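You operate a simulated robot arm through the tools that you are given. There is no shell and no other tool. Be economical: measure what you need, move in short steps, check, and stop when the job is done.

The job below is to be done with a simulated robot arm. You get a single attempt, and the scene is never put back.

## Task
Fit the drain hose to the dehumidifier's port and restart it.
Fine: switch it off first; the port cap ends on the hose rest; the machine is left on.

It is judged by the outcome, as a careful person would: the job done as asked, and still so three seconds after it is handed in. It fails if anything else is knocked over, pushed out of place, dropped, spilled or broken. Lids that push on must go on centred and level and be pressed home; caps that screw on are set level and turned clockwise until they are tight.

## Robot
A 6-joint arm with a fingered hand, fixed in place. Base frame: the origin is at the foot of the arm, x ahead of it, y to its left, z up. Lengths are in m, angles in degrees, forces in N, time in s.
With the tool pointing down near the work surface it reaches from about 0.12 to 0.52 m from the base axis. Its first joint turns from -166.0 to 166.0 degrees. Payload 3.1 kg.
The tool frame sits at the grasp point between the pads (the TCP): z along the fingers, y along the line on which they close. The tips reach 0.022 m beyond it. Largest opening 0.132 m; the body of the gripper starts 0.06 m behind the TCP. The gripper is a hand of 4 fingers: y runs from the thumb to the fingers, the wrist lies at [0, 0, -0.218] in the tool frame.
Orientation is that of the tool frame in the base frame, as [roll, pitch, yaw] about the fixed x, y, z axes, in that order (R = Rz(yaw) Ry(pitch) Rx(roll)). With the fingers straight down and closing along the base's y, the tool's x points along the base's -x, its y along +y and its z along -z.

## Interface
- The arm moves only by the tool jog_arm. Its argument "commands" is a list of rows, each a list of 6 numbers: the shift along the tool's x, y, z in m, then the turn, a rotation vector about the tool's x, y, z in degrees. In form: [[tx, ty, tz, ax, ay, az], ...]. A call has 1 to 10 rows; each row is the pose to reach, as a shift and turn from the pose commanded when the call began, along the tool's axes at that moment. Each row takes 0.2 s and may step no farther than 0.05 m and 8.6 degrees from the row before; otherwise, the whole call is refused. A pose out of reach is approached as far as the arm can. The call stops where the force on the tool passes 40 N (or 10 N more than at its start, if that is more) or the arm is blocked; 0.2 s more then pass. In this call time passes only in rows, and 0.2 s behind the last. It gives the time, the measured TCP pose, the force on the tool (base axes), the opening and the grip force at its end, in the units of the frame above (readings bear some noise), with the torque about the TCP (base axes, N m) and any sound that the robot's microphone picked up.
- Cameras (640 x 400 px; columns grow to the right, rows downward): "scene" is fixed at [0.212, -0.6354, 1.1398]; the picture's right is [0.93, -0.37, 0.00], its down [-0.17, -0.43, -0.89] and it looks along [0.33, 0.83, -0.46] (base axes); focal length 332 px, centre (320, 200). "wrist" rides on the gripper at [0.053, -0.053, -0.084] in the tool frame; the picture's right is [0.71, 0.71, 0.00], its down [-0.53, 0.53, -0.67] and it looks along [-0.47, 0.47, 0.74] (tool axes); focal length 247 px, centre (320, 200). There is no depth. A picture from a camera that has moved, and an enlarged one, comes with that camera's place and axes in the base frame and with its lens. The place of the scene camera against the robot may be out by one fixed shift of up to 0.025 m in any direction.
- capture(camera): a new picture of that camera. The clock stands still meanwhile.
- raise_lower(by): slides the trunk up (or, below 0, down) by that many m; the arm rides with it, the base frame stays. It gives what a move gives, with no picture.
- move_fingers(finger1, finger2, finger3, thumb_bend): sets how far each is bent, from 0 (flat) to 1 (curled in); at 0.3 the hand is open as for a grip, at 0.7 the pads meet at the TCP. One left out holds its place. A second passes; each finger stops where it meets its share of the squeeze, and holds until it gets a number again. It is the only way to open and close the hand. It gives what a move gives, with no picture; readings hold the bend of each and the force on the fingers (four entries, about 0 where the hand has none), thumb and palm.
- enlarge(camera, box): a new picture of the part [left, top, right, bottom] of that camera's present view, enlarged. The clock stands still meanwhile.
- job_done(): hands the job in; it is judged then, once.

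Go step by step. Nothing tells you positions but the pictures and the camera data: compare them with the known pose of the tool, close in by small moves and look again before you grip or let go. The budget is 120 turns and 64 pictures, counting those below and the enlarged ones. Unless the task says otherwise, let go and move clear before handing in, and close with one line.

The tools are called after "Call:" as name(argument=value, ...) on one line, values as JSON. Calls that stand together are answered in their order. jog_arm: Moves the arm, as the interface text tells. Its arguments: {"type":"object","properties":{"commands":{"type":"array","items":{"type":"array","items":{"type":"number"}}}},"required":["commands"]} The other tools are called the same way: raise_lower (by) slides the trunk up or down; move_fingers (finger1, finger2, finger3, thumb_bend) moves the fingers one by one; capture (camera) takes a picture; enlarge (camera, box) takes an enlarged picture of a part of a camera's view; job_done () hands the job in.

At the start:

```text
t: 0.0
tcp_pos: [0.4248, -0.0661, 0.8543]
ee_rot: [180.0, 0.0, 180.0]
force: [-0.2, -0.7, -0.3]
ft_torque: [0.0, 0.01, 0.04]
gripper_width: 0.132
finger_force: 0.1
shape: jaw
bend: [0.3, 0.3, 0.3, 0.3]
finger forces: [0.1, 0.0, 0.0, 0.0, 0.0, 0.0]
trunk travel left (down, up): [-0.1, 0.286]
```

scene: 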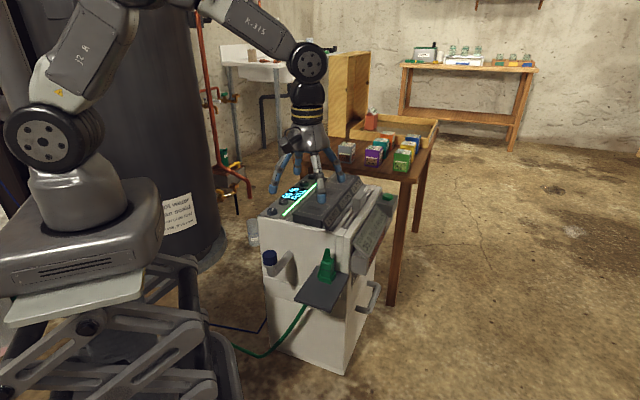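
wrist: 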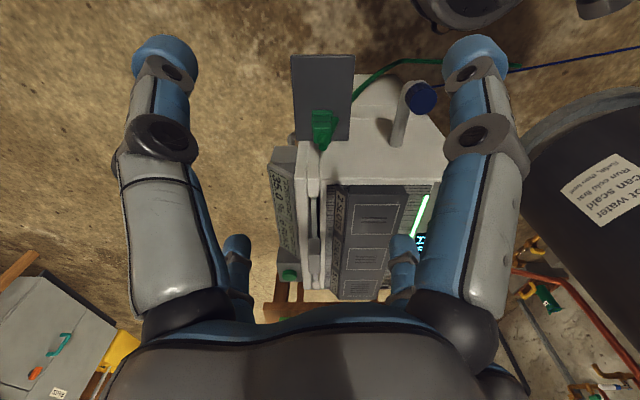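

I see the dehumidifier under the hand, a blue-capped port on its front face and a green hose end on a rest beside it. I'll enlarge the views to find the switch, the port and the hose.

Call:
enlarge(camera="scene", box=[230, 150, 410, 262])

Call:
enlarge(camera="scene", box=[230, 230, 410, 342])

Call:
enlarge(camera="wrist", box=[250, 40, 470, 310])

```text
3.56 times, centred on (320, 206) of scene
camera zoom: at [0.212, -0.6354, 1.1398], right [0.93, -0.37, 0.0], down [-0.17, -0.43, -0.89], along [0.33, 0.83, -0.46], focal length 1182 px, centre (320, 179)
```

zoom: 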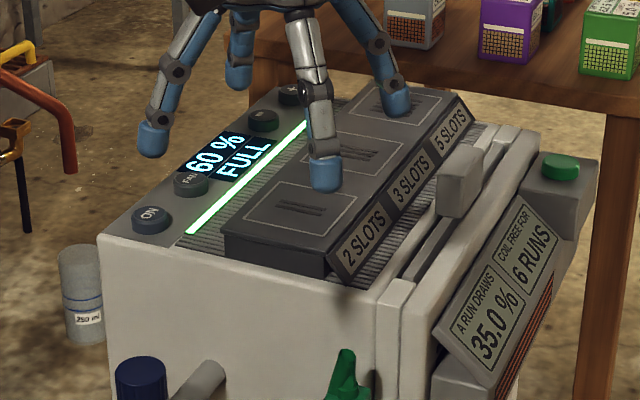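

```text
3.56 times, centred on (320, 286) of scene
camera zoom: at [0.212, -0.6354, 1.1398], right [0.93, -0.37, 0.0], down [-0.17, -0.43, -0.89], along [0.33, 0.83, -0.46], focal length 1182 px, centre (320, -106)
```

zoom: 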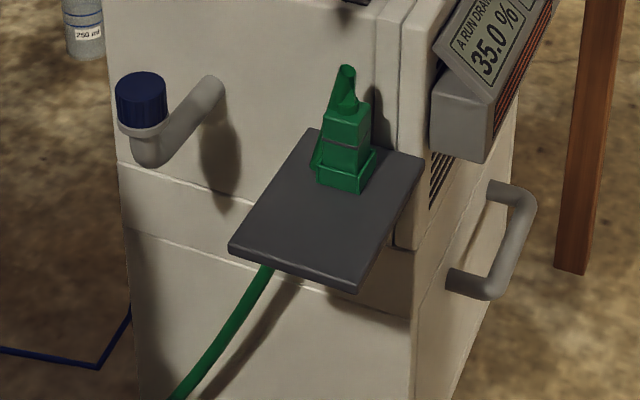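

```text
1.48 times, centred on (360, 175) of wrist
camera zoom: at [0.3729, -0.1202, 0.9406], right [-0.71, 0.71, 0.0], down [0.53, 0.53, 0.67], along [0.47, 0.47, -0.74], focal length 366 px, centre (261, 237)
```

zoom: 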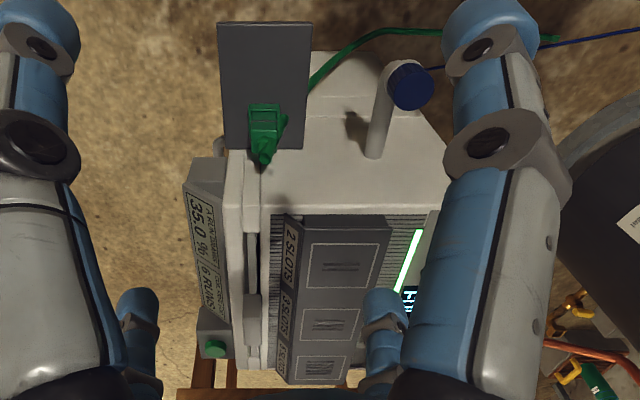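

Port cap looks to be near (0.36, 0.03, 0.64), with the machine's front facing roughly (-0.7, -0.7). I'll back away a bit for a clear second wrist view to triangulate from.

Call:
jog_arm(commands=[[0.03, -0.03, 0, 0, 0, 0], [0.06, -0.06, 0, 0, 0, 0], [0.09, -0.09, 0, 0, 0, 0], [0.12, -0.12, 0, 0, 0, 0]])

Call:
capture(camera="wrist")

Call:
capture(camera="scene")

```text
t: 1.0
tcp_pos: [0.305, -0.1863, 0.8549]
ee_rot: [-180.0, 0.0, 179.9]
force: [-0.3, -1.0, -1.1]
ft_torque: [0.02, 0.01, -0.01]
gripper_width: 0.132
finger_force: 0.0
shape: jaw
bend: [0.3, 0.3, 0.3, 0.3]
finger forces: [0.0, 0.0, 0.0, 0.0, 0.1, 0.1]
trunk travel left (down, up): [-0.1, 0.286]
```

```text
58 pictures are left
camera wrist: at [0.2526, -0.2409, 0.9399], right [-0.71, 0.71, 0.0], down [0.53, 0.53, 0.67], along [0.47, 0.47, -0.74], focal length 247 px, centre (320, 200)
```

wrist: 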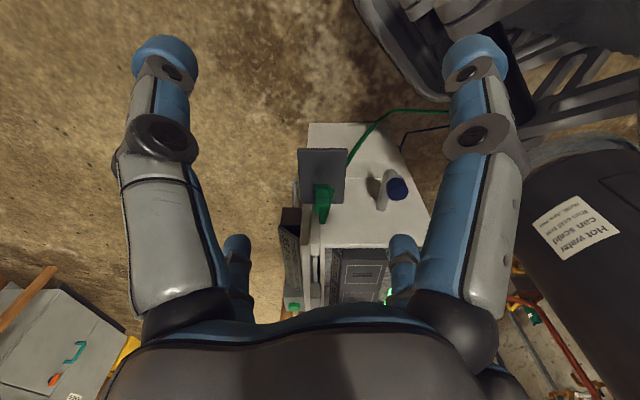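

```text
57 pictures are left
```

scene: 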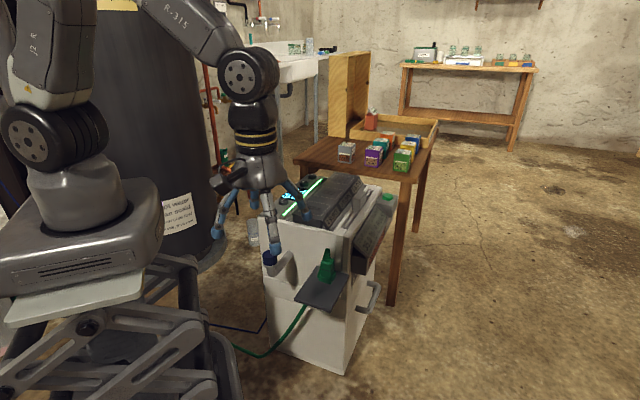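

Wrist triangulation now puts the cap top near (0.36, 0.06, 0.59), the hose tip near (0.52, 0.03, 0.57) and the machine top at z about 0.63. I'll lower to a closer viewpoint, still above everything.

Call:
jog_arm(commands=[[-0.012, 0.027, 0.035, 0, 0, 0], [-0.024, 0.054, 0.07, 0, 0, 0], [-0.036, 0.082, 0.105, 0, 0, 0], [-0.048, 0.109, 0.139, 0, 0, 0]])

Call:
capture(camera="wrist")

Call:
enlarge(camera="scene", box=[230, 150, 410, 262])

```text
t: 2.0
tcp_pos: [0.3522, -0.0763, 0.7159]
ee_rot: [-180.0, 0.0, 180.0]
force: [0.4, 0.1, 0.3]
ft_torque: [0.01, 0.0, 0.0]
gripper_width: 0.132
finger_force: 0.0
shape: jaw
bend: [0.3, 0.3, 0.3, 0.3]
finger forces: [0.0, 0.0, 0.1, 0.0, 0.0, 0.1]
trunk travel left (down, up): [-0.1, 0.286]
```

```text
56 pictures are left
camera wrist: at [0.3003, -0.1308, 0.8013], right [-0.71, 0.71, 0.0], down [0.53, 0.53, 0.67], along [0.47, 0.47, -0.74], focal length 247 px, centre (320, 200)
```

wrist: 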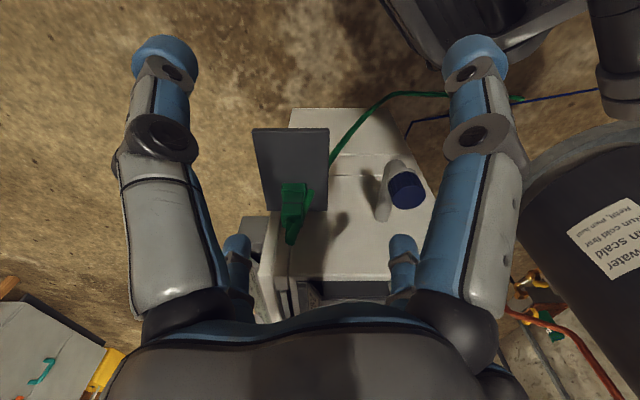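

```text
3.56 times, centred on (320, 206) of scene
camera zoom: at [0.212, -0.6354, 1.1398], right [0.93, -0.37, 0.0], down [-0.17, -0.43, -0.89], along [0.33, 0.83, -0.46], focal length 1182 px, centre (320, 179)
```

zoom: 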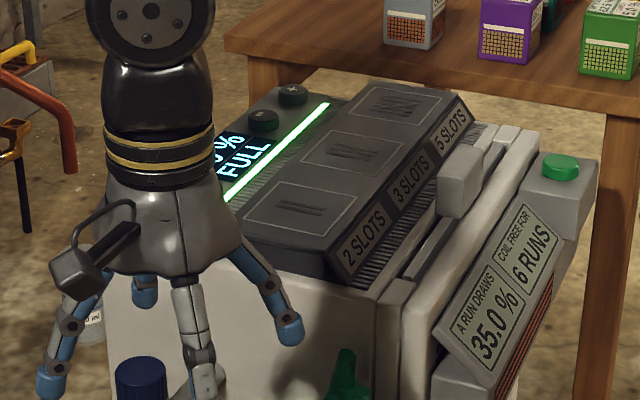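

Cap top refined to about (0.359, 0.069, 0.583). Next I'll look at the control panel to locate the ON button.

Call:
jog_arm(commands=[[0, 0.045, -0.04, 0, 0, 0], [0, 0.09, -0.04, 0, 0, 0], [0, 0.135, -0.04, 0, 0, 0], [0, 0.18, -0.04, 0, 0, 0]])

Call:
move_fingers(finger1=0.7, finger2=0.7, finger3=0.7, thumb_bend=0.7)

Call:
capture(camera="wrist")

Call:
enlarge(camera="scene", box=[230, 150, 410, 262])

```text
refused: row 1 steps farther than a row can; nothing moved
```

```text
t: 3.0
tcp_pos: [0.3517, -0.0767, 0.7167]
ee_rot: [179.9, -0.1, -180.0]
force: [-0.3, -0.9, -0.1]
ft_torque: [0.02, -0.03, -0.01]
gripper_width: 0.0
finger_force: 0.0
shape: fingers
bend: [0.69, 0.69, 0.69, 0.69]
finger forces: [0.0, 0.0, 0.1, 0.0, 0.0, 0.1]
trunk travel left (down, up): [-0.1, 0.286]
```

```text
54 pictures are left
camera wrist: at [0.3001, -0.1313, 0.8019], right [-0.71, 0.71, 0.0], down [0.53, 0.53, 0.67], along [0.47, 0.47, -0.74], focal length 247 px, centre (320, 200)
```

wrist: 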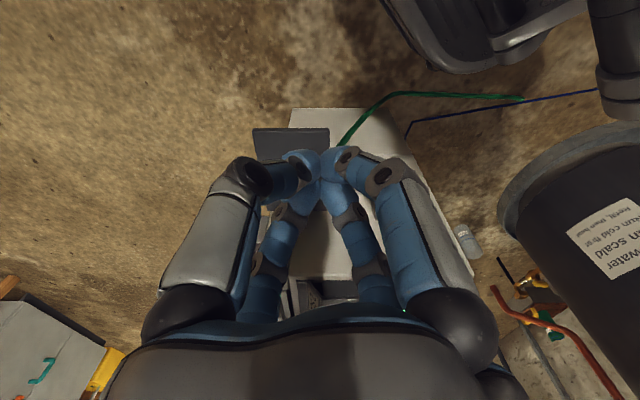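

```text
3.56 times, centred on (320, 206) of scene
camera zoom: at [0.212, -0.6354, 1.1398], right [0.93, -0.37, 0.0], down [-0.17, -0.43, -0.89], along [0.33, 0.83, -0.46], focal length 1182 px, centre (320, 179)
```

zoom: 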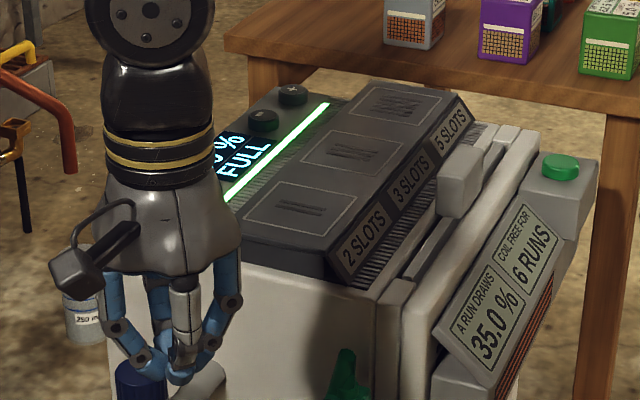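

The closed fingertips check the camera geometry (scene agrees within about 1 cm). Now I'll move over to view the control panel.

Call:
jog_arm(commands=[[0, 0.036, -0.015, 0, 0, 0], [0, 0.072, -0.03, 0, 0, 0], [0, 0.108, -0.04, 0, 0, 0], [0, 0.144, -0.04, 0, 0, 0], [0, 0.18, -0.04, 0, 0, 0]])

Call:
capture(camera="wrist")

Call:
enlarge(camera="scene", box=[230, 150, 410, 262])

```text
t: 4.2
tcp_pos: [0.3536, 0.1049, 0.7569]
ee_rot: [179.9, -0.1, 180.0]
force: [0.2, -0.3, 0.2]
ft_torque: [0.01, 0.02, 0.01]
gripper_width: 0.0
finger_force: 0.0
shape: fingers
bend: [0.69, 0.69, 0.69, 0.69]
finger forces: [0.1, 0.0, 0.0, 0.0, 0.0, 0.0]
trunk travel left (down, up): [-0.1, 0.286]
```

```text
52 pictures are left
camera wrist: at [0.3003, 0.0494, 0.8415], right [-0.71, 0.71, 0.0], down [0.53, 0.53, 0.67], along [0.47, 0.47, -0.74], focal length 247 px, centre (320, 200)
```

wrist: 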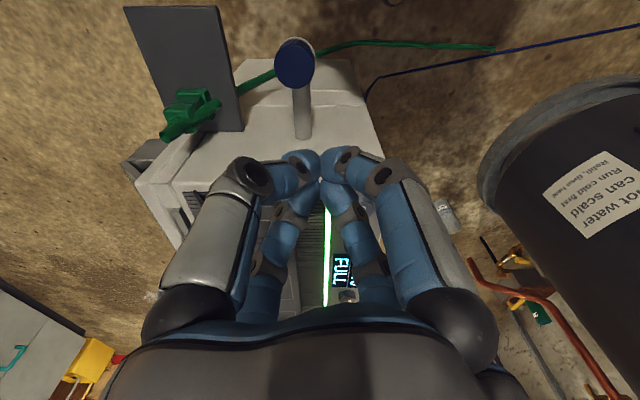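

```text
3.56 times, centred on (320, 206) of scene
camera zoom: at [0.212, -0.6354, 1.1398], right [0.93, -0.37, 0.0], down [-0.17, -0.43, -0.89], along [0.33, 0.83, -0.46], focal length 1182 px, centre (320, 179)
```

zoom: 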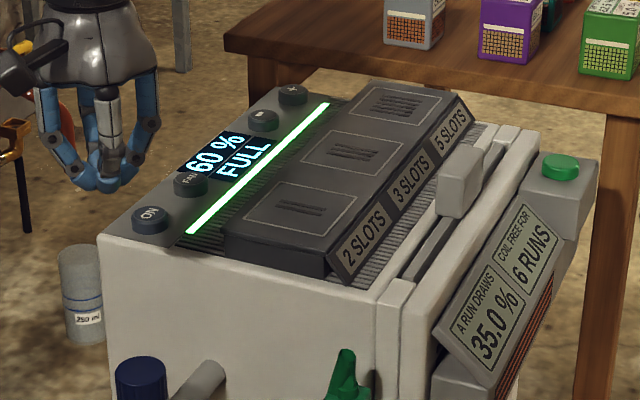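

Cap top is well fixed at (0.358, 0.073, 0.582). The ON button should be near (0.405, 0.215, 0.63), so I'll shift the hand past it so it shows in the clear part of the wrist view.

Call:
jog_arm(commands=[[-0.018, 0.032, 0.0, 0, 0, 0], [-0.035, 0.065, 0.0, 0, 0, 0], [-0.053, 0.098, 0.01, 0, 0, 0], [-0.07, 0.13, 0.02, 0, 0, 0]])

Call:
capture(camera="wrist")

```text
t: 5.2
tcp_pos: [0.4238, 0.2345, 0.7354]
ee_rot: [179.9, 0.0, 180.0]
force: [0.0, 0.1, -0.2]
ft_torque: [0.07, 0.01, 0.01]
gripper_width: 0.0001
finger_force: 0.1
shape: fingers
bend: [0.69, 0.69, 0.69, 0.69]
finger forces: [0.1, 0.0, 0.0, 0.1, 0.1, 0.0]
trunk travel left (down, up): [-0.1, 0.286]
```

```text
50 pictures are left
camera wrist: at [0.3704, 0.1798, 0.8208], right [-0.71, 0.71, 0.0], down [0.53, 0.53, 0.67], along [0.47, 0.47, -0.74], focal length 247 px, centre (320, 200)
```

wrist: 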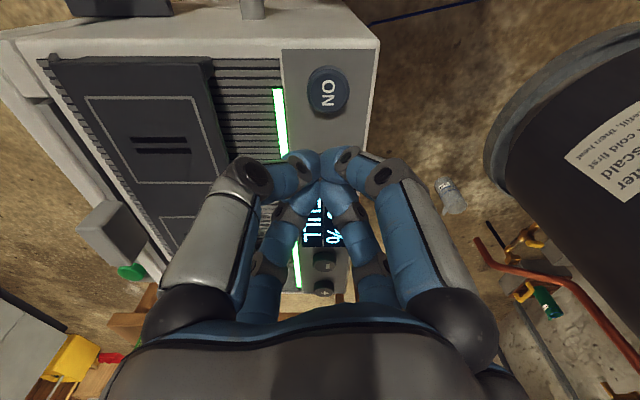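

ON button is at about (0.411, 0.229, 0.623). I'll go over it and descend to just above, then verify.

Call:
jog_arm(commands=[[0.013, -0.006, 0.0, 0, 0, 0], [0.013, -0.006, 0.035, 0, 0, 0], [0.013, -0.006, 0.06, 0, 0, 0], [0.013, -0.006, 0.07, 0, 0, 0]])

Call:
capture(camera="wrist")

Call:
enlarge(camera="scene", box=[230, 150, 410, 262])

```text
t: 6.2
tcp_pos: [0.41, 0.2274, 0.665]
ee_rot: [180.0, 0.0, 180.0]
force: [0.1, -0.2, 0.1]
ft_torque: [0.0, 0.0, 0.0]
gripper_width: 0.0001
finger_force: 0.2
shape: fingers
bend: [0.69, 0.69, 0.69, 0.69]
finger forces: [0.1, 0.1, 0.1, 0.1, 0.0, 0.0]
trunk travel left (down, up): [-0.1, 0.286]
```

```text
49 pictures are left
camera wrist: at [0.358, 0.1722, 0.7506], right [-0.71, 0.71, 0.0], down [0.53, 0.53, 0.67], along [0.47, 0.47, -0.74], focal length 247 px, centre (320, 200)
```

wrist: 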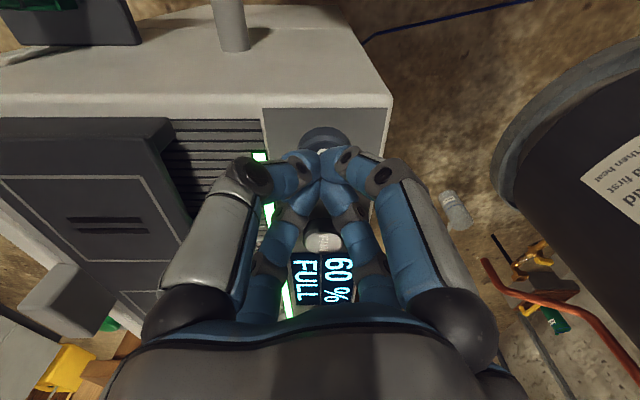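

```text
3.56 times, centred on (320, 206) of scene
camera zoom: at [0.212, -0.6354, 1.1398], right [0.93, -0.37, 0.0], down [-0.17, -0.43, -0.89], along [0.33, 0.83, -0.46], focal length 1182 px, centre (320, 179)
```

zoom: 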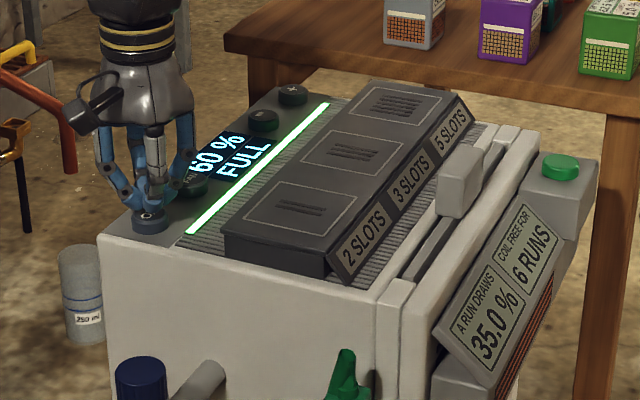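

The tips are centred over the ON button. Pressing down in 3 mm steps.

Call:
jog_arm(commands=[[0, 0, 0.006, 0, 0, 0], [0, 0, 0.01, 0, 0, 0], [0, 0, 0.013, 0, 0, 0], [0, 0, 0.016, 0, 0, 0]])

```text
t: 7.2
tcp_pos: [0.4099, 0.2277, 0.6513]
ee_rot: [179.9, 0.1, 180.0]
force: [-0.4, -0.7, 9.6]
ft_torque: [0.01, 0.03, 0.01]
gripper_width: 0.0
finger_force: 6.2
shape: fingers
bend: [0.69, 0.69, 0.69, 0.69]
finger forces: [5.0, 3.4, 4.5, 0.0, 0.0, 0.1]
trunk travel left (down, up): [-0.1, 0.286]
heard: click
```

A click was heard. I'll lift and look at the display.

Call:
jog_arm(commands=[[0, 0, -0.03, 0, 0, 0], [0, 0, -0.07, 0, 0, 0]])

Call:
enlarge(camera="scene", box=[230, 150, 410, 262])

```text
t: 7.8
tcp_pos: [0.4083, 0.2277, 0.7211]
ee_rot: [-180.0, 0.0, -180.0]
force: [0.9, -0.4, 0.5]
ft_torque: [-0.01, 0.0, 0.01]
gripper_width: 0.0
finger_force: 0.0
shape: fingers
bend: [0.69, 0.69, 0.69, 0.69]
finger forces: [0.0, 0.1, 0.1, 0.1, 0.0, 0.0]
trunk travel left (down, up): [-0.1, 0.286]
```

```text
3.56 times, centred on (320, 206) of scene
camera zoom: at [0.212, -0.6354, 1.1398], right [0.93, -0.37, 0.0], down [-0.17, -0.43, -0.89], along [0.33, 0.83, -0.46], focal length 1182 px, centre (320, 179)
```

zoom: 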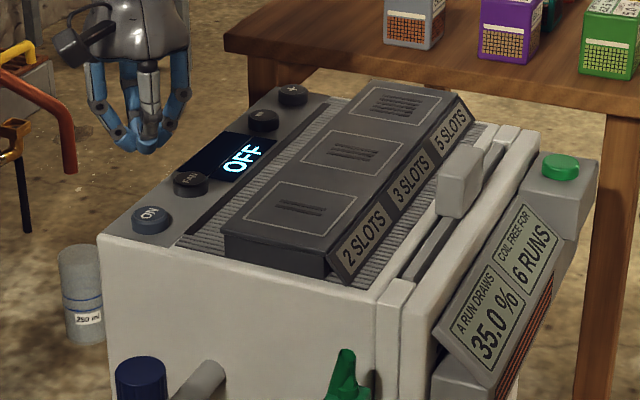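

The display now shows OFF. Next I'll open the hand and hover above the port cap to look at it closely.

Call:
jog_arm(commands=[[0.012, -0.038, 0.0, 0, 0, 0], [0.025, -0.077, 0.0, 0, 0, 0], [0.037, -0.116, 0.0, 0, 0, 0], [0.05, -0.155, 0.01, 0, 0, 0]])

Call:
move_fingers(finger1=0.3, finger2=0.3, finger3=0.3, thumb_bend=0.3)

Call:
capture(camera="wrist")

Call:
enlarge(camera="scene", box=[230, 190, 390, 290])

```text
t: 8.8
tcp_pos: [0.3596, 0.0729, 0.7096]
ee_rot: [180.0, 0.0, -180.0]
force: [-0.4, -0.3, -0.2]
ft_torque: [-0.01, 0.0, 0.0]
gripper_width: 0.0
finger_force: 0.1
shape: fingers
bend: [0.69, 0.69, 0.69, 0.69]
finger forces: [0.1, 0.1, 0.1, 0.0, 0.0, 0.1]
trunk travel left (down, up): [-0.1, 0.286]
```

```text
t: 9.8
tcp_pos: [0.361, 0.0719, 0.7094]
ee_rot: [-179.9, 0.2, 180.0]
force: [0.4, 1.1, 0.4]
ft_torque: [0.01, -0.02, -0.01]
gripper_width: 0.0873
finger_force: 0.0
shape: fingers
bend: [0.3, 0.3, 0.3, 0.3]
finger forces: [0.0, 0.1, 0.0, 0.0, 0.0, 0.0]
trunk travel left (down, up): [-0.1, 0.286]
```

```text
46 pictures are left
camera wrist: at [0.3079, 0.0179, 0.7949], right [-0.71, 0.71, 0.0], down [0.53, 0.53, 0.67], along [0.47, 0.47, -0.74], focal length 247 px, centre (320, 200)
```

wrist: 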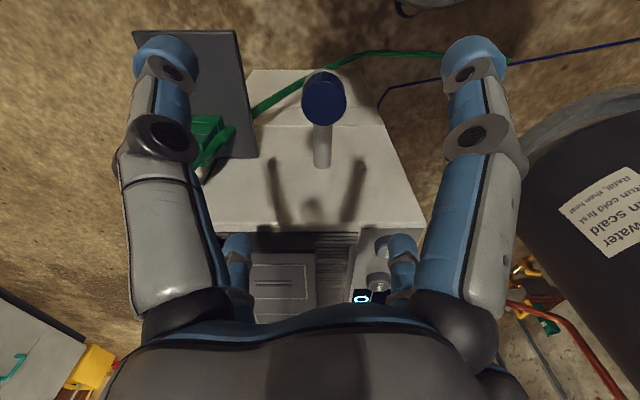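

```text
4.00 times, centred on (310, 240) of scene
camera zoom: at [0.212, -0.6354, 1.1398], right [0.93, -0.37, 0.0], down [-0.17, -0.43, -0.89], along [0.33, 0.83, -0.46], focal length 1330 px, centre (360, 40)
```

zoom: 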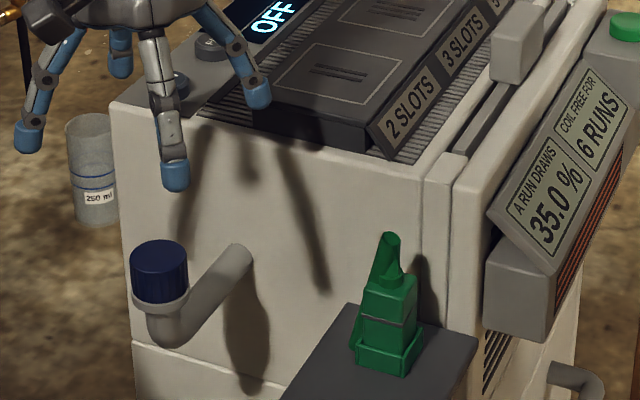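

The four fingers are arranged radially around the tool axis, and the cap top is re-measured at (0.358, 0.073, 0.582), right under the hand. I'll descend so the pads are around the cap.

Call:
jog_arm(commands=[[0.001, 0.0, 0.035, 0, 0, 0], [0.002, 0.0, 0.07, 0, 0, 0], [0.002, 0.0, 0.105, 0, 0, 0], [0.002, 0.0, 0.135, 0, 0, 0]])

Call:
capture(camera="wrist")

Call:
enlarge(camera="scene", box=[230, 190, 390, 290])

```text
t: 10.8
tcp_pos: [0.3584, 0.0717, 0.5729]
ee_rot: [-179.9, 0.1, -179.9]
force: [0.7, -0.8, -0.1]
ft_torque: [0.01, 0.0, 0.02]
gripper_width: 0.0875
finger_force: 0.1
shape: fingers
bend: [0.3, 0.3, 0.3, 0.3]
finger forces: [0.0, 0.1, 0.0, 0.1, 0.0, 0.0]
trunk travel left (down, up): [-0.1, 0.286]
```

```text
44 pictures are left
camera wrist: at [0.3062, 0.0169, 0.6598], right [-0.71, 0.71, 0.0], down [0.53, 0.53, 0.67], along [0.47, 0.47, -0.74], focal length 247 px, centre (320, 200)
```

wrist: 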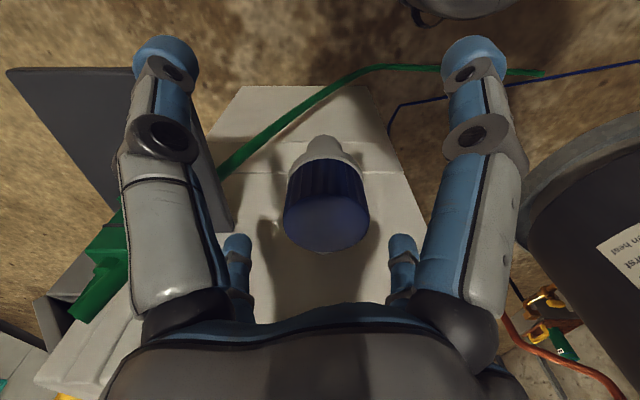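

```text
4.00 times, centred on (310, 240) of scene
camera zoom: at [0.212, -0.6354, 1.1398], right [0.93, -0.37, 0.0], down [-0.17, -0.43, -0.89], along [0.33, 0.83, -0.46], focal length 1330 px, centre (360, 40)
```

zoom: 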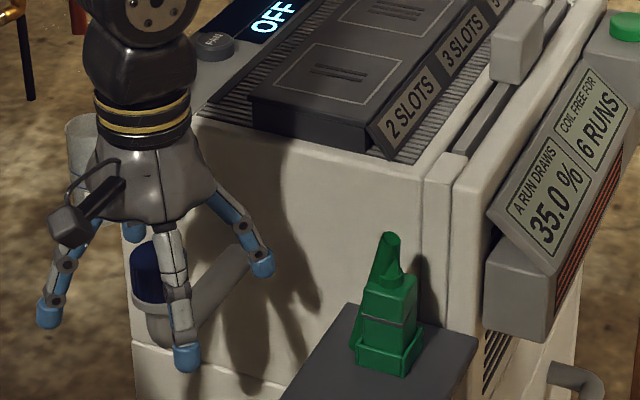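

The hand is centred on the cap (top about z 0.587, diameter about 37 mm). Closing on it.

Call:
move_fingers(finger1=0.7, finger2=0.7, finger3=0.7, thumb_bend=0.7)

Call:
capture(camera="wrist")

```text
t: 11.8
tcp_pos: [0.3587, 0.0721, 0.5754]
ee_rot: [-180.0, 0.1, -179.9]
force: [0.6, -1.1, -1.5]
ft_torque: [-0.03, -0.03, 0.05]
gripper_width: 0.0126
finger_force: 14.6
shape: fingers
bend: [0.61, 0.56, 0.59, 0.64]
finger forces: [6.2, 7.9, 7.1, 0.0, 7.4, 0.1]
trunk travel left (down, up): [-0.1, 0.286]
```

```text
42 pictures are left
camera wrist: at [0.3063, 0.0168, 0.6602], right [-0.71, 0.71, 0.0], down [0.53, 0.53, 0.67], along [0.47, 0.47, -0.74], focal length 247 px, centre (320, 200)
```

wrist: 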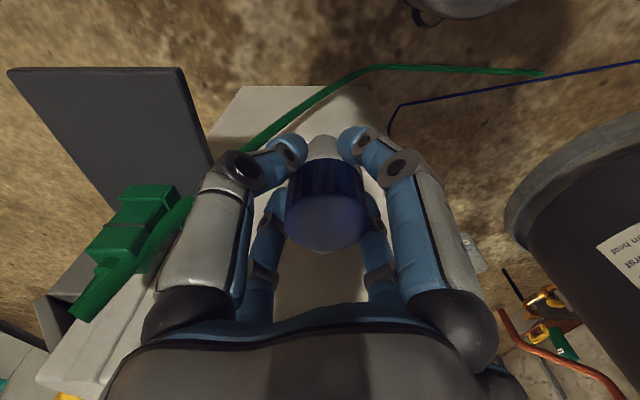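

Grip is firm on all four. I'll try a short counter-clockwise turn (seen from above) and watch the torque.

Call:
jog_arm(commands=[[0, 0, 0, 0, 0, -8], [0, 0, 0, 0, 0, -16], [0, 0, 0, 0, 0, -24]])

Call:
capture(camera="wrist")

```text
t: 12.6
tcp_pos: [0.3581, 0.0716, 0.5757]
ee_rot: [-180.0, -0.1, -155.9]
force: [-0.4, -11.0, -0.9]
ft_torque: [-0.23, -0.05, -0.39]
gripper_width: 0.0113
finger_force: 15.1
shape: fingers
bend: [0.63, 0.57, 0.57, 0.63]
finger forces: [5.8, 5.2, 8.9, 0.0, 10.7, 0.0]
trunk travel left (down, up): [-0.1, 0.286]
```

```text
41 pictures are left
camera wrist: at [0.3321, -0.0004, 0.6605], right [-0.93, 0.36, 0.0], down [0.27, 0.69, 0.67], along [0.24, 0.62, -0.74], focal length 247 px, centre (320, 200)
```

wrist: 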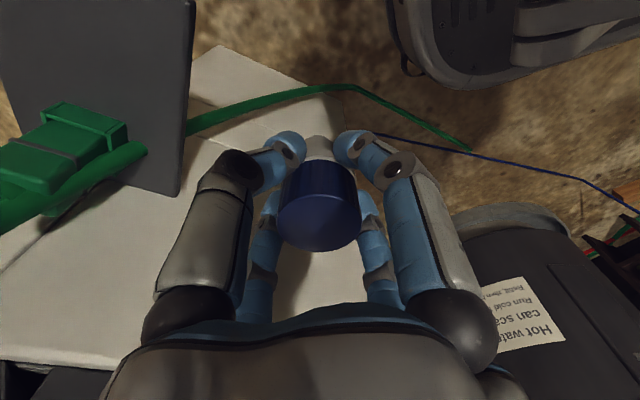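

Torque about the axis is 0.39 N m and the grip holds. I'll keep turning.

Call:
jog_arm(commands=[[0, 0, 0, 0, 0, -8], [0, 0, 0, 0, 0, -16], [0, 0, 0, 0, 0, -24], [0, 0, 0, 0, 0, -32], [0, 0, 0, 0, 0, -40], [0, 0, 0, 0, 0, -48], [0, 0, 0, 0, 0, -56]])

Call:
enlarge(camera="wrist", box=[220, 100, 420, 280])

```text
t: 14.2
tcp_pos: [0.359, 0.0719, 0.5756]
ee_rot: [-179.9, 0.2, -99.9]
force: [10.0, -10.1, 1.0]
ft_torque: [-0.21, -0.25, -0.52]
gripper_width: 0.0147
finger_force: 16.4
shape: fingers
bend: [0.63, 0.59, 0.57, 0.61]
finger forces: [6.8, 3.6, 8.4, 0.0, 15.1, 0.1]
trunk travel left (down, up): [-0.1, 0.286]
```

```text
2.22 times, centred on (320, 190) of wrist
camera zoom: at [0.4034, 0.0091, 0.6608], right [-0.82, -0.57, 0.0], down [-0.43, 0.61, 0.67], along [-0.38, 0.55, -0.74], focal length 549 px, centre (320, 222)
```

zoom: 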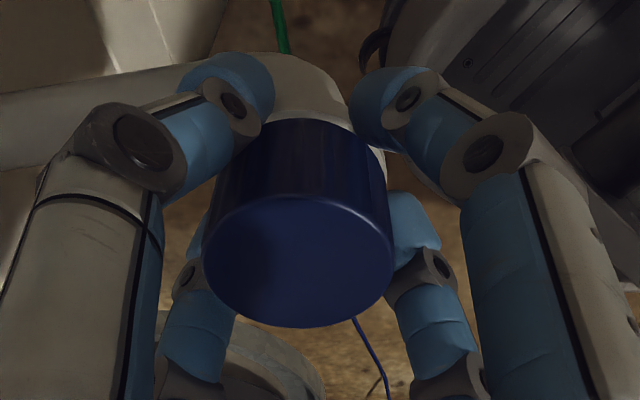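

I can't yet tell whether the cap turned or slipped, and there is some side load. I'll ease off, open, and check the cap before regripping slightly higher.

Call:
move_fingers(finger1=0.3, finger2=0.3, finger3=0.3, thumb_bend=0.3)

Call:
enlarge(camera="wrist", box=[220, 100, 420, 280])

Call:
enlarge(camera="scene", box=[230, 190, 390, 290])

```text
t: 15.2
tcp_pos: [0.3575, 0.0714, 0.5761]
ee_rot: [180.0, -0.1, -100.0]
force: [0.5, 0.6, 0.3]
ft_torque: [-0.02, 0.01, -0.03]
gripper_width: 0.0874
finger_force: 0.1
shape: fingers
bend: [0.3, 0.3, 0.3, 0.3]
finger forces: [0.0, 0.0, 0.0, 0.0, 0.0, 0.1]
trunk travel left (down, up): [-0.1, 0.286]
```

```text
2.22 times, centred on (320, 190) of wrist
camera zoom: at [0.4021, 0.0091, 0.6607], right [-0.82, -0.57, 0.0], down [-0.43, 0.61, 0.67], along [-0.38, 0.55, -0.74], focal length 549 px, centre (320, 222)
```

zoom: 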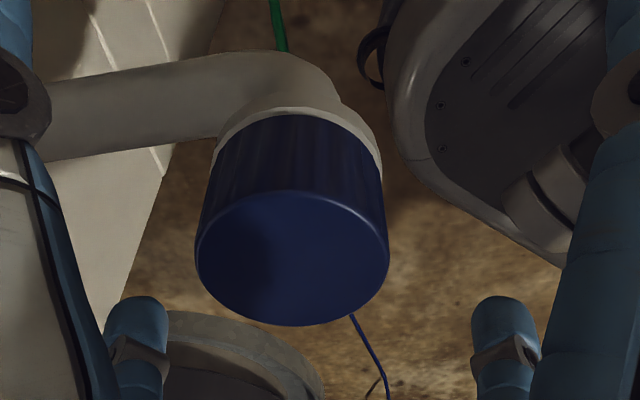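

```text
4.00 times, centred on (310, 240) of scene
camera zoom: at [0.212, -0.6354, 1.1398], right [0.93, -0.37, 0.0], down [-0.17, -0.43, -0.89], along [0.33, 0.83, -0.46], focal length 1330 px, centre (360, 40)
```

zoom: 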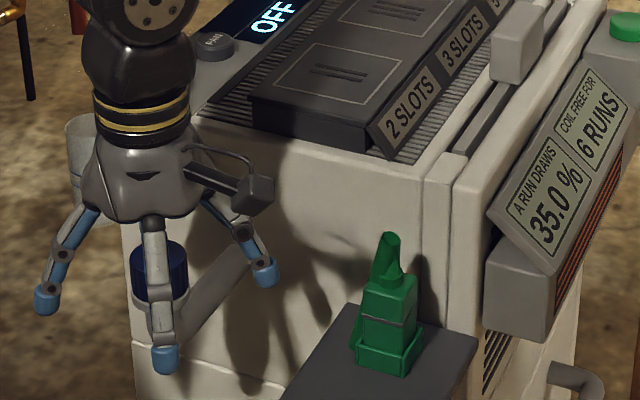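

The cap is still seated; its centre is about (0.360, 0.074), so I was some 2–3 mm off centre and a bit low. I'll rewind the wrist with a recentred, slightly higher pose, then regrip.

Call:
jog_arm(commands=[[-0.0023, -0.0016, -0.005, 0, 0, 8.5], [-0.0023, -0.0016, -0.005, 0, 0, 17], [-0.0023, -0.0016, -0.005, 0, 0, 25.5], [-0.0023, -0.0016, -0.005, 0, 0, 34], [-0.0023, -0.0016, -0.005, 0, 0, 42.5], [-0.0023, -0.0016, -0.005, 0, 0, 51], [-0.0023, -0.0016, -0.005, 0, 0, 59.5], [-0.0023, -0.0016, -0.005, 0, 0, 68], [-0.0023, -0.0016, -0.005, 0, 0, 76.5], [-0.0023, -0.0016, -0.005, 0, 0, 85]])

Call:
jog_arm(commands=[[0, 0, 0, 0, 0, 8.5], [0, 0, 0, 0, 0, 17], [0, 0, 0, 0, 0, 25.5], [0, 0, 0, 0, 0, 34], [0, 0, 0, 0, 0, 42.5], [0, 0, 0, 0, 0, 51], [0, 0, 0, 0, 0, 59.5]])

Call:
move_fingers(finger1=0.7, finger2=0.7, finger3=0.7, thumb_bend=0.7)

Call:
enlarge(camera="wrist", box=[220, 100, 420, 280])

```text
t: 17.4
tcp_pos: [0.3591, 0.0741, 0.5811]
ee_rot: [-179.9, 0.0, 174.8]
force: [0.5, 0.1, -0.3]
ft_torque: [0.02, 0.01, -0.02]
gripper_width: 0.0876
finger_force: 0.1
shape: fingers
bend: [0.3, 0.3, 0.3, 0.3]
finger forces: [0.0, 0.0, 0.0, 0.0, 0.1, 0.0]
trunk travel left (down, up): [-0.1, 0.286]
```

```text
t: 19.0
tcp_pos: [0.3603, 0.0739, 0.581]
ee_rot: [-180.0, 0.0, 115.3]
force: [-0.3, -0.7, 0.7]
ft_torque: [-0.01, 0.02, -0.02]
gripper_width: 0.0874
finger_force: 0.0
shape: fingers
bend: [0.3, 0.3, 0.3, 0.3]
finger forces: [0.0, 0.1, 0.0, 0.0, 0.0, 0.1]
trunk travel left (down, up): [-0.1, 0.286]
```

```text
t: 20.0
tcp_pos: [0.359, 0.074, 0.5803]
ee_rot: [180.0, 0.0, 115.5]
force: [-1.6, -2.7, 8.2]
ft_torque: [-0.07, 0.09, 0.03]
gripper_width: 0.0185
finger_force: 15.6
shape: fingers
bend: [0.58, 0.58, 0.62, 0.63]
finger forces: [6.6, 7.5, 6.4, 0.1, 11.2, 0.0]
trunk travel left (down, up): [-0.1, 0.286]
```

```text
2.22 times, centred on (320, 190) of wrist
camera zoom: at [0.2899, 0.098, 0.6661], right [0.33, 0.94, 0.0], down [0.7, -0.25, 0.67], along [0.63, -0.22, -0.74], focal length 549 px, centre (320, 222)
```

zoom: 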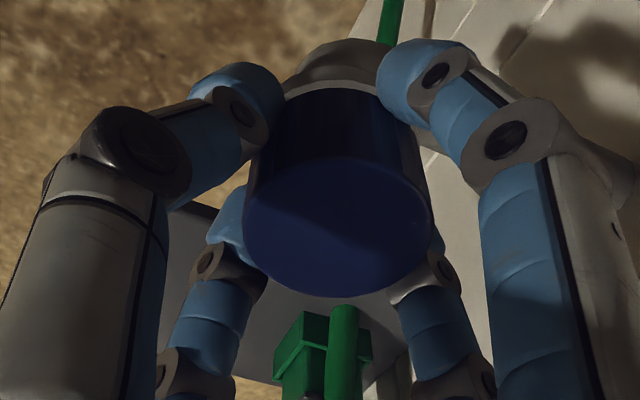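

Regripped higher and better centred. Now turning counter-clockwise again, 85° then checking.

Call:
jog_arm(commands=[[0, 0, 0, 0, 0, -8.5], [0, 0, 0, 0, 0, -17], [0, 0, 0, 0, 0, -25.5], [0, 0, 0, 0, 0, -34], [0, 0, 0, 0, 0, -42.5], [0, 0, 0, 0, 0, -51], [0, 0, 0, 0, 0, -59.5], [0, 0, 0, 0, 0, -68], [0, 0, 0, 0, 0, -76.5], [0, 0, 0, 0, 0, -85]])

Call:
jog_arm(commands=[[0, 0, 0, 0, 0, -8.5], [0, 0, 0, 0, 0, -17], [0, 0, 0, 0, 0, -25.5], [0, 0, 0, 0, 0, -34], [0, 0, 0, 0, 0, -42.5], [0, 0, 0, 0, 0, -51], [0, 0, 0, 0, 0, -59.5], [0, 0, 0, 0, 0, -68]])

Call:
enlarge(camera="wrist", box=[220, 100, 420, 280])

```text
t: 22.2
tcp_pos: [0.3617, 0.0739, 0.5807]
ee_rot: [-180.0, 0.1, -159.4]
force: [12.7, -2.7, 21.5]
ft_torque: [0.06, -0.35, -0.49]
gripper_width: 0.0139
finger_force: 22.3
shape: fingers
bend: [0.6, 0.57, 0.6, 0.64]
finger forces: [6.4, 10.4, 16.7, 0.1, 10.8, 0.0]
trunk travel left (down, up): [-0.1, 0.286]
```

```text
t: 24.0
tcp_pos: [0.3609, 0.0737, 0.5814]
ee_rot: [-179.8, 0.1, -91.3]
force: [13.6, -8.4, 22.8]
ft_torque: [-0.16, -0.49, -0.6]
gripper_width: 0.0127
finger_force: 25.2
shape: fingers
bend: [0.62, 0.59, 0.58, 0.64]
finger forces: [5.5, 7.5, 9.0, 0.1, 27.8, 0.0]
trunk travel left (down, up): [-0.1, 0.286]
```

```text
2.22 times, centred on (320, 190) of wrist
camera zoom: at [0.4136, 0.0182, 0.6663], right [-0.72, -0.69, 0.0], down [-0.51, 0.54, 0.67], along [-0.46, 0.48, -0.74], focal length 549 px, centre (320, 222)
```

zoom: 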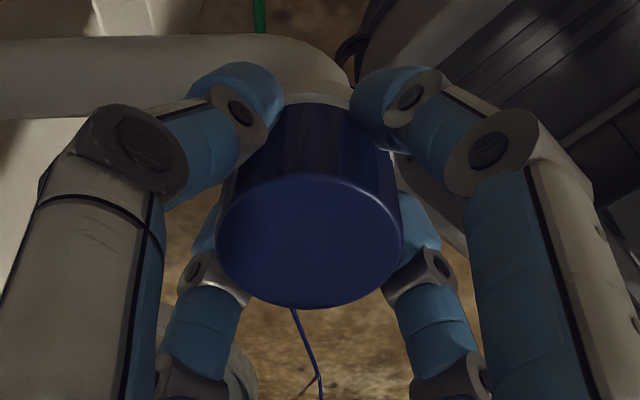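

The upward force grew to 22 N, so the cap is climbing its thread. I'll release, rewind, and turn again, this time rising slightly along with it.

Call:
move_fingers(finger1=0.35, finger2=0.35, finger3=0.35, thumb_bend=0.35)

Call:
jog_arm(commands=[[0, 0, -0.003, 0, 0, 8.5], [0, 0, -0.003, 0, 0, 17], [0, 0, -0.003, 0, 0, 25.5], [0, 0, -0.003, 0, 0, 34], [0, 0, -0.003, 0, 0, 42.5], [0, 0, -0.003, 0, 0, 51], [0, 0, -0.003, 0, 0, 59.5], [0, 0, -0.003, 0, 0, 68], [0, 0, -0.003, 0, 0, 76.5], [0, 0, -0.003, 0, 0, 85]])

Call:
jog_arm(commands=[[0, 0, 0, 0, 0, 8.5], [0, 0, 0, 0, 0, 17], [0, 0, 0, 0, 0, 25.5], [0, 0, 0, 0, 0, 34], [0, 0, 0, 0, 0, 42.5], [0, 0, 0, 0, 0, 51], [0, 0, 0, 0, 0, 59.5], [0, 0, 0, 0, 0, 68]])

Call:
enlarge(camera="wrist", box=[220, 100, 420, 280])

```text
t: 25.0
tcp_pos: [0.3597, 0.0746, 0.58]
ee_rot: [-180.0, 0.0, -91.4]
force: [-0.5, -0.3, 0.2]
ft_torque: [0.01, 0.0, 0.01]
gripper_width: 0.0762
finger_force: 0.0
shape: fingers
bend: [0.35, 0.35, 0.35, 0.35]
finger forces: [0.0, 0.0, 0.1, 0.1, 0.0, 0.0]
trunk travel left (down, up): [-0.1, 0.286]
```

```text
t: 27.2
tcp_pos: [0.3603, 0.0749, 0.5842]
ee_rot: [179.9, 0.0, -176.7]
force: [0.7, 0.1, -0.5]
ft_torque: [-0.02, -0.01, 0.0]
gripper_width: 0.0761
finger_force: 0.0
shape: fingers
bend: [0.35, 0.35, 0.35, 0.35]
finger forces: [0.1, 0.0, 0.0, 0.0, 0.0, 0.1]
trunk travel left (down, up): [-0.1, 0.286]
```

```text
t: 29.0
tcp_pos: [0.3606, 0.0741, 0.584]
ee_rot: [-180.0, 0.0, 115.3]
force: [0.3, -1.0, 0.4]
ft_torque: [-0.02, 0.03, -0.01]
gripper_width: 0.0759
finger_force: 0.0
shape: fingers
bend: [0.35, 0.35, 0.35, 0.35]
finger forces: [0.0, 0.0, 0.1, 0.0, 0.0, 0.0]
trunk travel left (down, up): [-0.1, 0.286]
```

```text
2.22 times, centred on (320, 190) of wrist
camera zoom: at [0.2903, 0.0981, 0.6687], right [0.34, 0.94, 0.0], down [0.7, -0.25, 0.67], along [0.63, -0.23, -0.74], focal length 549 px, centre (320, 222)
```

zoom: 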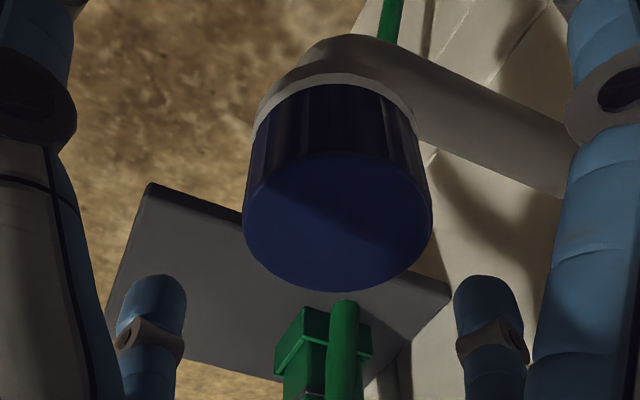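

The cap appears to have risen about 2 mm. Regrip and turn another 150°, rising gently.

Call:
move_fingers(finger1=0.7, finger2=0.7, finger3=0.7, thumb_bend=0.7)

Call:
jog_arm(commands=[[0, 0, 0, 0, 0, -8.5], [0, 0, 0, 0, 0, -17], [0, 0, 0, 0, 0, -25.5], [0, 0, 0, 0, 0, -34], [0, 0, 0, 0, 0, -42.5], [0, 0, 0, 0, 0, -51], [0, 0, 0, 0, 0, -59.5], [0, 0, 0, 0, 0, -68], [0, 0, -0.001, 0, 0, -76.5], [0, 0, -0.001, 0, 0, -85]])

Call:
jog_arm(commands=[[0, 0, 0, 0, 0, -8.5], [0, 0, 0, 0, 0, -17], [0, 0, 0, 0, 0, -25.5], [0, 0, 0, 0, 0, -34], [0, 0, 0, 0, 0, -42.5], [0, 0, -0.001, 0, 0, -51], [0, 0, -0.001, 0, 0, -59.5], [0, 0, -0.001, 0, 0, -68]])

Call:
enlarge(camera="wrist", box=[220, 100, 420, 280])

```text
t: 30.0
tcp_pos: [0.3599, 0.0742, 0.584]
ee_rot: [180.0, 0.1, 115.6]
force: [-0.1, -0.7, 0.4]
ft_torque: [0.04, 0.05, 0.02]
gripper_width: 0.018
finger_force: 14.7
shape: fingers
bend: [0.58, 0.59, 0.62, 0.63]
finger forces: [7.2, 7.3, 5.8, 0.0, 9.4, 0.1]
trunk travel left (down, up): [-0.1, 0.286]
```

```text
t: 32.2
tcp_pos: [0.3605, 0.0753, 0.5838]
ee_rot: [-179.9, 0.0, -159.4]
force: [12.1, 0.5, 1.6]
ft_torque: [0.0, -0.27, -0.13]
gripper_width: 0.0164
finger_force: 15.3
shape: fingers
bend: [0.59, 0.59, 0.61, 0.63]
finger forces: [5.1, 6.5, 9.2, 0.1, 10.2, 0.0]
trunk travel left (down, up): [-0.1, 0.286]
```

```text
t: 34.0
tcp_pos: [0.3615, 0.0754, 0.5853]
ee_rot: [-179.9, 0.1, -91.4]
force: [14.5, 13.1, 1.5]
ft_torque: [0.31, -0.36, -0.16]
gripper_width: 0.0155
finger_force: 16.8
shape: fingers
bend: [0.61, 0.59, 0.6, 0.62]
finger forces: [5.0, 6.0, 10.9, 0.0, 12.3, 0.0]
trunk travel left (down, up): [-0.1, 0.286]
```

```text
2.22 times, centred on (320, 190) of wrist
camera zoom: at [0.4142, 0.0193, 0.6706], right [-0.72, -0.69, 0.0], down [-0.51, 0.54, 0.67], along [-0.46, 0.48, -0.74], focal length 549 px, centre (320, 222)
```

zoom: 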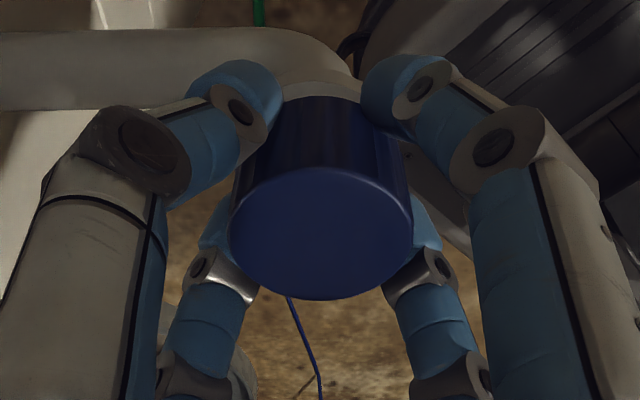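

Turning torque dropped to about 0.15 N m, so it is loose now. I'll test with a small lift.

Call:
jog_arm(commands=[[0, 0, -0.002, 0, 0, 0], [0, 0, -0.004, 0, 0, 0]])

```text
t: 34.6
tcp_pos: [0.3613, 0.0755, 0.5886]
ee_rot: [179.9, -0.1, -91.5]
force: [13.5, 13.1, -6.4]
ft_torque: [0.22, -0.2, -0.08]
gripper_width: 0.0155
finger_force: 15.7
shape: fingers
bend: [0.61, 0.6, 0.6, 0.62]
finger forces: [4.8, 5.7, 8.9, 0.1, 12.1, 0.1]
trunk travel left (down, up): [-0.1, 0.286]
```

Still engaged and the side force says the cap lies slightly toward +x+y. Another release, rewind with a ~1.5 mm shift, regrip and turn.

Call:
move_fingers(finger1=0.35, finger2=0.35, finger3=0.35, thumb_bend=0.35)

Call:
jog_arm(commands=[[-0.0015, -0.0015, 0.002, 0, 0, 8.5], [-0.0015, -0.0015, 0.002, 0, 0, 17], [-0.0015, -0.0015, 0.002, 0, 0, 25.5], [-0.0015, -0.0015, 0.002, 0, 0, 34], [-0.0015, -0.0015, 0.002, 0, 0, 42.5], [-0.0015, -0.0015, 0.002, 0, 0, 51], [-0.0015, -0.0015, 0.002, 0, 0, 59.5], [-0.0015, -0.0015, 0.002, 0, 0, 68], [-0.0015, -0.0015, 0.002, 0, 0, 76.5], [-0.0015, -0.0015, 0.002, 0, 0, 85]])

Call:
jog_arm(commands=[[0, 0, 0, 0, 0, 8.5], [0, 0, 0, 0, 0, 17], [0, 0, 0, 0, 0, 25.5], [0, 0, 0, 0, 0, 34], [0, 0, 0, 0, 0, 42.5], [0, 0, 0, 0, 0, 51], [0, 0, 0, 0, 0, 59.5], [0, 0, 0, 0, 0, 68]])

Call:
move_fingers(finger1=0.7, finger2=0.7, finger3=0.7, thumb_bend=0.7)

Call:
jog_arm(commands=[[0, 0, 0, 0, 0, -8.5], [0, 0, 0, 0, 0, -17], [0, 0, 0, 0, 0, -25.5], [0, 0, 0, 0, 0, -34], [0, 0, 0, 0, 0, -42.5], [0, 0, 0, 0, 0, -51], [0, 0, 0, 0, 0, -59.5], [0, 0, 0, 0, 0, -68], [0, 0, -0.001, 0, 0, -76.5], [0, 0, -0.001, 0, 0, -85]])

Call:
jog_arm(commands=[[0, 0, 0, 0, 0, -8.5], [0, 0, 0, 0, 0, -17], [0, 0, 0, 0, 0, -25.5], [0, 0, 0, 0, 0, -34], [0, 0, 0, 0, 0, -42.5], [0, 0, -0.001, 0, 0, -51], [0, 0, -0.001, 0, 0, -59.5], [0, 0, -0.001, 0, 0, -68]])

Call:
enlarge(camera="wrist", box=[220, 100, 420, 280])

```text
t: 35.6
tcp_pos: [0.3587, 0.0746, 0.5898]
ee_rot: [180.0, 0.0, -91.4]
force: [-0.4, -0.3, -0.2]
ft_torque: [0.0, -0.02, -0.02]
gripper_width: 0.076
finger_force: 0.1
shape: fingers
bend: [0.35, 0.35, 0.35, 0.35]
finger forces: [0.0, 0.1, 0.0, 0.1, 0.0, 0.0]
trunk travel left (down, up): [-0.1, 0.286]
```

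```text
t: 37.8
tcp_pos: [0.363, 0.0774, 0.5886]
ee_rot: [-180.0, -0.1, -176.7]
force: [0.2, -0.1, 0.2]
ft_torque: [-0.01, -0.03, 0.01]
gripper_width: 0.076
finger_force: 0.0
shape: fingers
bend: [0.35, 0.35, 0.35, 0.35]
finger forces: [0.0, 0.0, 0.0, 0.1, 0.0, 0.1]
trunk travel left (down, up): [-0.1, 0.286]
```

```text
t: 39.6
tcp_pos: [0.3606, 0.0765, 0.5873]
ee_rot: [180.0, 0.0, 115.3]
force: [0.0, 0.9, -0.9]
ft_torque: [0.03, 0.01, -0.03]
gripper_width: 0.0761
finger_force: 0.0
shape: fingers
bend: [0.35, 0.35, 0.35, 0.35]
finger forces: [0.1, 0.1, 0.0, 0.1, 0.0, 0.1]
trunk travel left (down, up): [-0.1, 0.286]
```

```text
t: 40.6
tcp_pos: [0.3617, 0.0762, 0.5886]
ee_rot: [-180.0, 0.0, 115.5]
force: [-0.4, 0.2, 0.5]
ft_torque: [-0.04, 0.02, 0.02]
gripper_width: 0.0178
finger_force: 15.2
shape: fingers
bend: [0.59, 0.59, 0.61, 0.62]
finger forces: [7.4, 6.9, 6.6, 0.1, 10.1, 0.0]
trunk travel left (down, up): [-0.1, 0.286]
```

```text
t: 42.8
tcp_pos: [0.3618, 0.0761, 0.5886]
ee_rot: [-180.0, 0.0, -159.4]
force: [0.8, 1.3, -1.0]
ft_torque: [0.08, -0.03, -0.03]
gripper_width: 0.0177
finger_force: 15.5
shape: fingers
bend: [0.59, 0.59, 0.61, 0.62]
finger forces: [6.9, 7.8, 6.9, 0.1, 9.9, 0.0]
trunk travel left (down, up): [-0.1, 0.286]
```

```text
t: 44.6
tcp_pos: [0.3611, 0.0749, 0.5897]
ee_rot: [180.0, 0.1, -91.4]
force: [2.2, 7.8, 1.3]
ft_torque: [0.22, -0.03, -0.06]
gripper_width: 0.0166
finger_force: 16.8
shape: fingers
bend: [0.6, 0.59, 0.61, 0.62]
finger forces: [5.7, 7.8, 9.0, 0.0, 10.9, 0.0]
trunk travel left (down, up): [-0.1, 0.286]
```

```text
2.22 times, centred on (320, 190) of wrist
camera zoom: at [0.4149, 0.0204, 0.6745], right [-0.72, -0.69, 0.0], down [-0.51, 0.54, 0.67], along [-0.46, 0.48, -0.74], focal length 549 px, centre (320, 222)
```

zoom: 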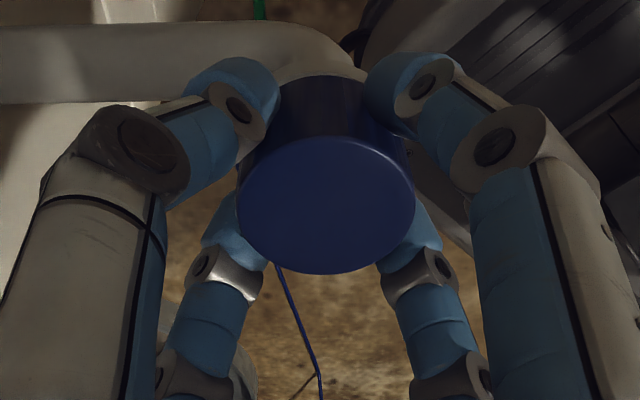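

Torque is now near zero, so it should be free. Lifting gently.

Call:
jog_arm(commands=[[0, 0, -0.003, 0, 0, 0], [0, 0, -0.006, 0, 0, 0], [0, 0, -0.01, 0, 0, 0]])

Call:
enlarge(camera="scene", box=[230, 190, 390, 290])

```text
t: 45.4
tcp_pos: [0.3606, 0.0757, 0.5998]
ee_rot: [179.9, -0.1, -91.5]
force: [-0.1, 2.0, -1.5]
ft_torque: [0.07, -0.04, -0.05]
gripper_width: 0.0165
finger_force: 15.6
shape: fingers
bend: [0.6, 0.59, 0.61, 0.62]
finger forces: [7.2, 7.5, 6.7, 0.0, 10.2, 0.0]
trunk travel left (down, up): [-0.1, 0.286]
```

```text
4.00 times, centred on (310, 240) of scene
camera zoom: at [0.212, -0.6354, 1.1398], right [0.93, -0.37, 0.0], down [-0.17, -0.43, -0.89], along [0.33, 0.83, -0.46], focal length 1330 px, centre (360, 40)
```

zoom: 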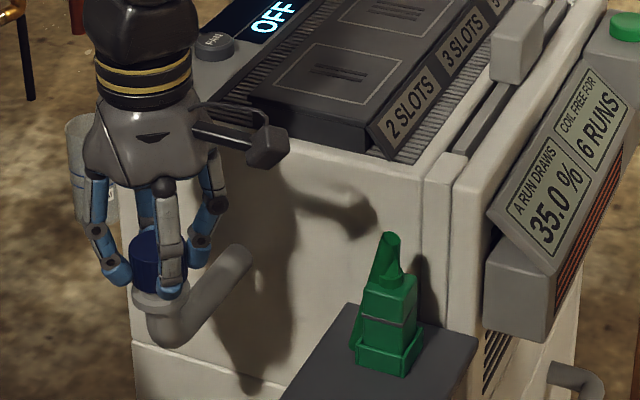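

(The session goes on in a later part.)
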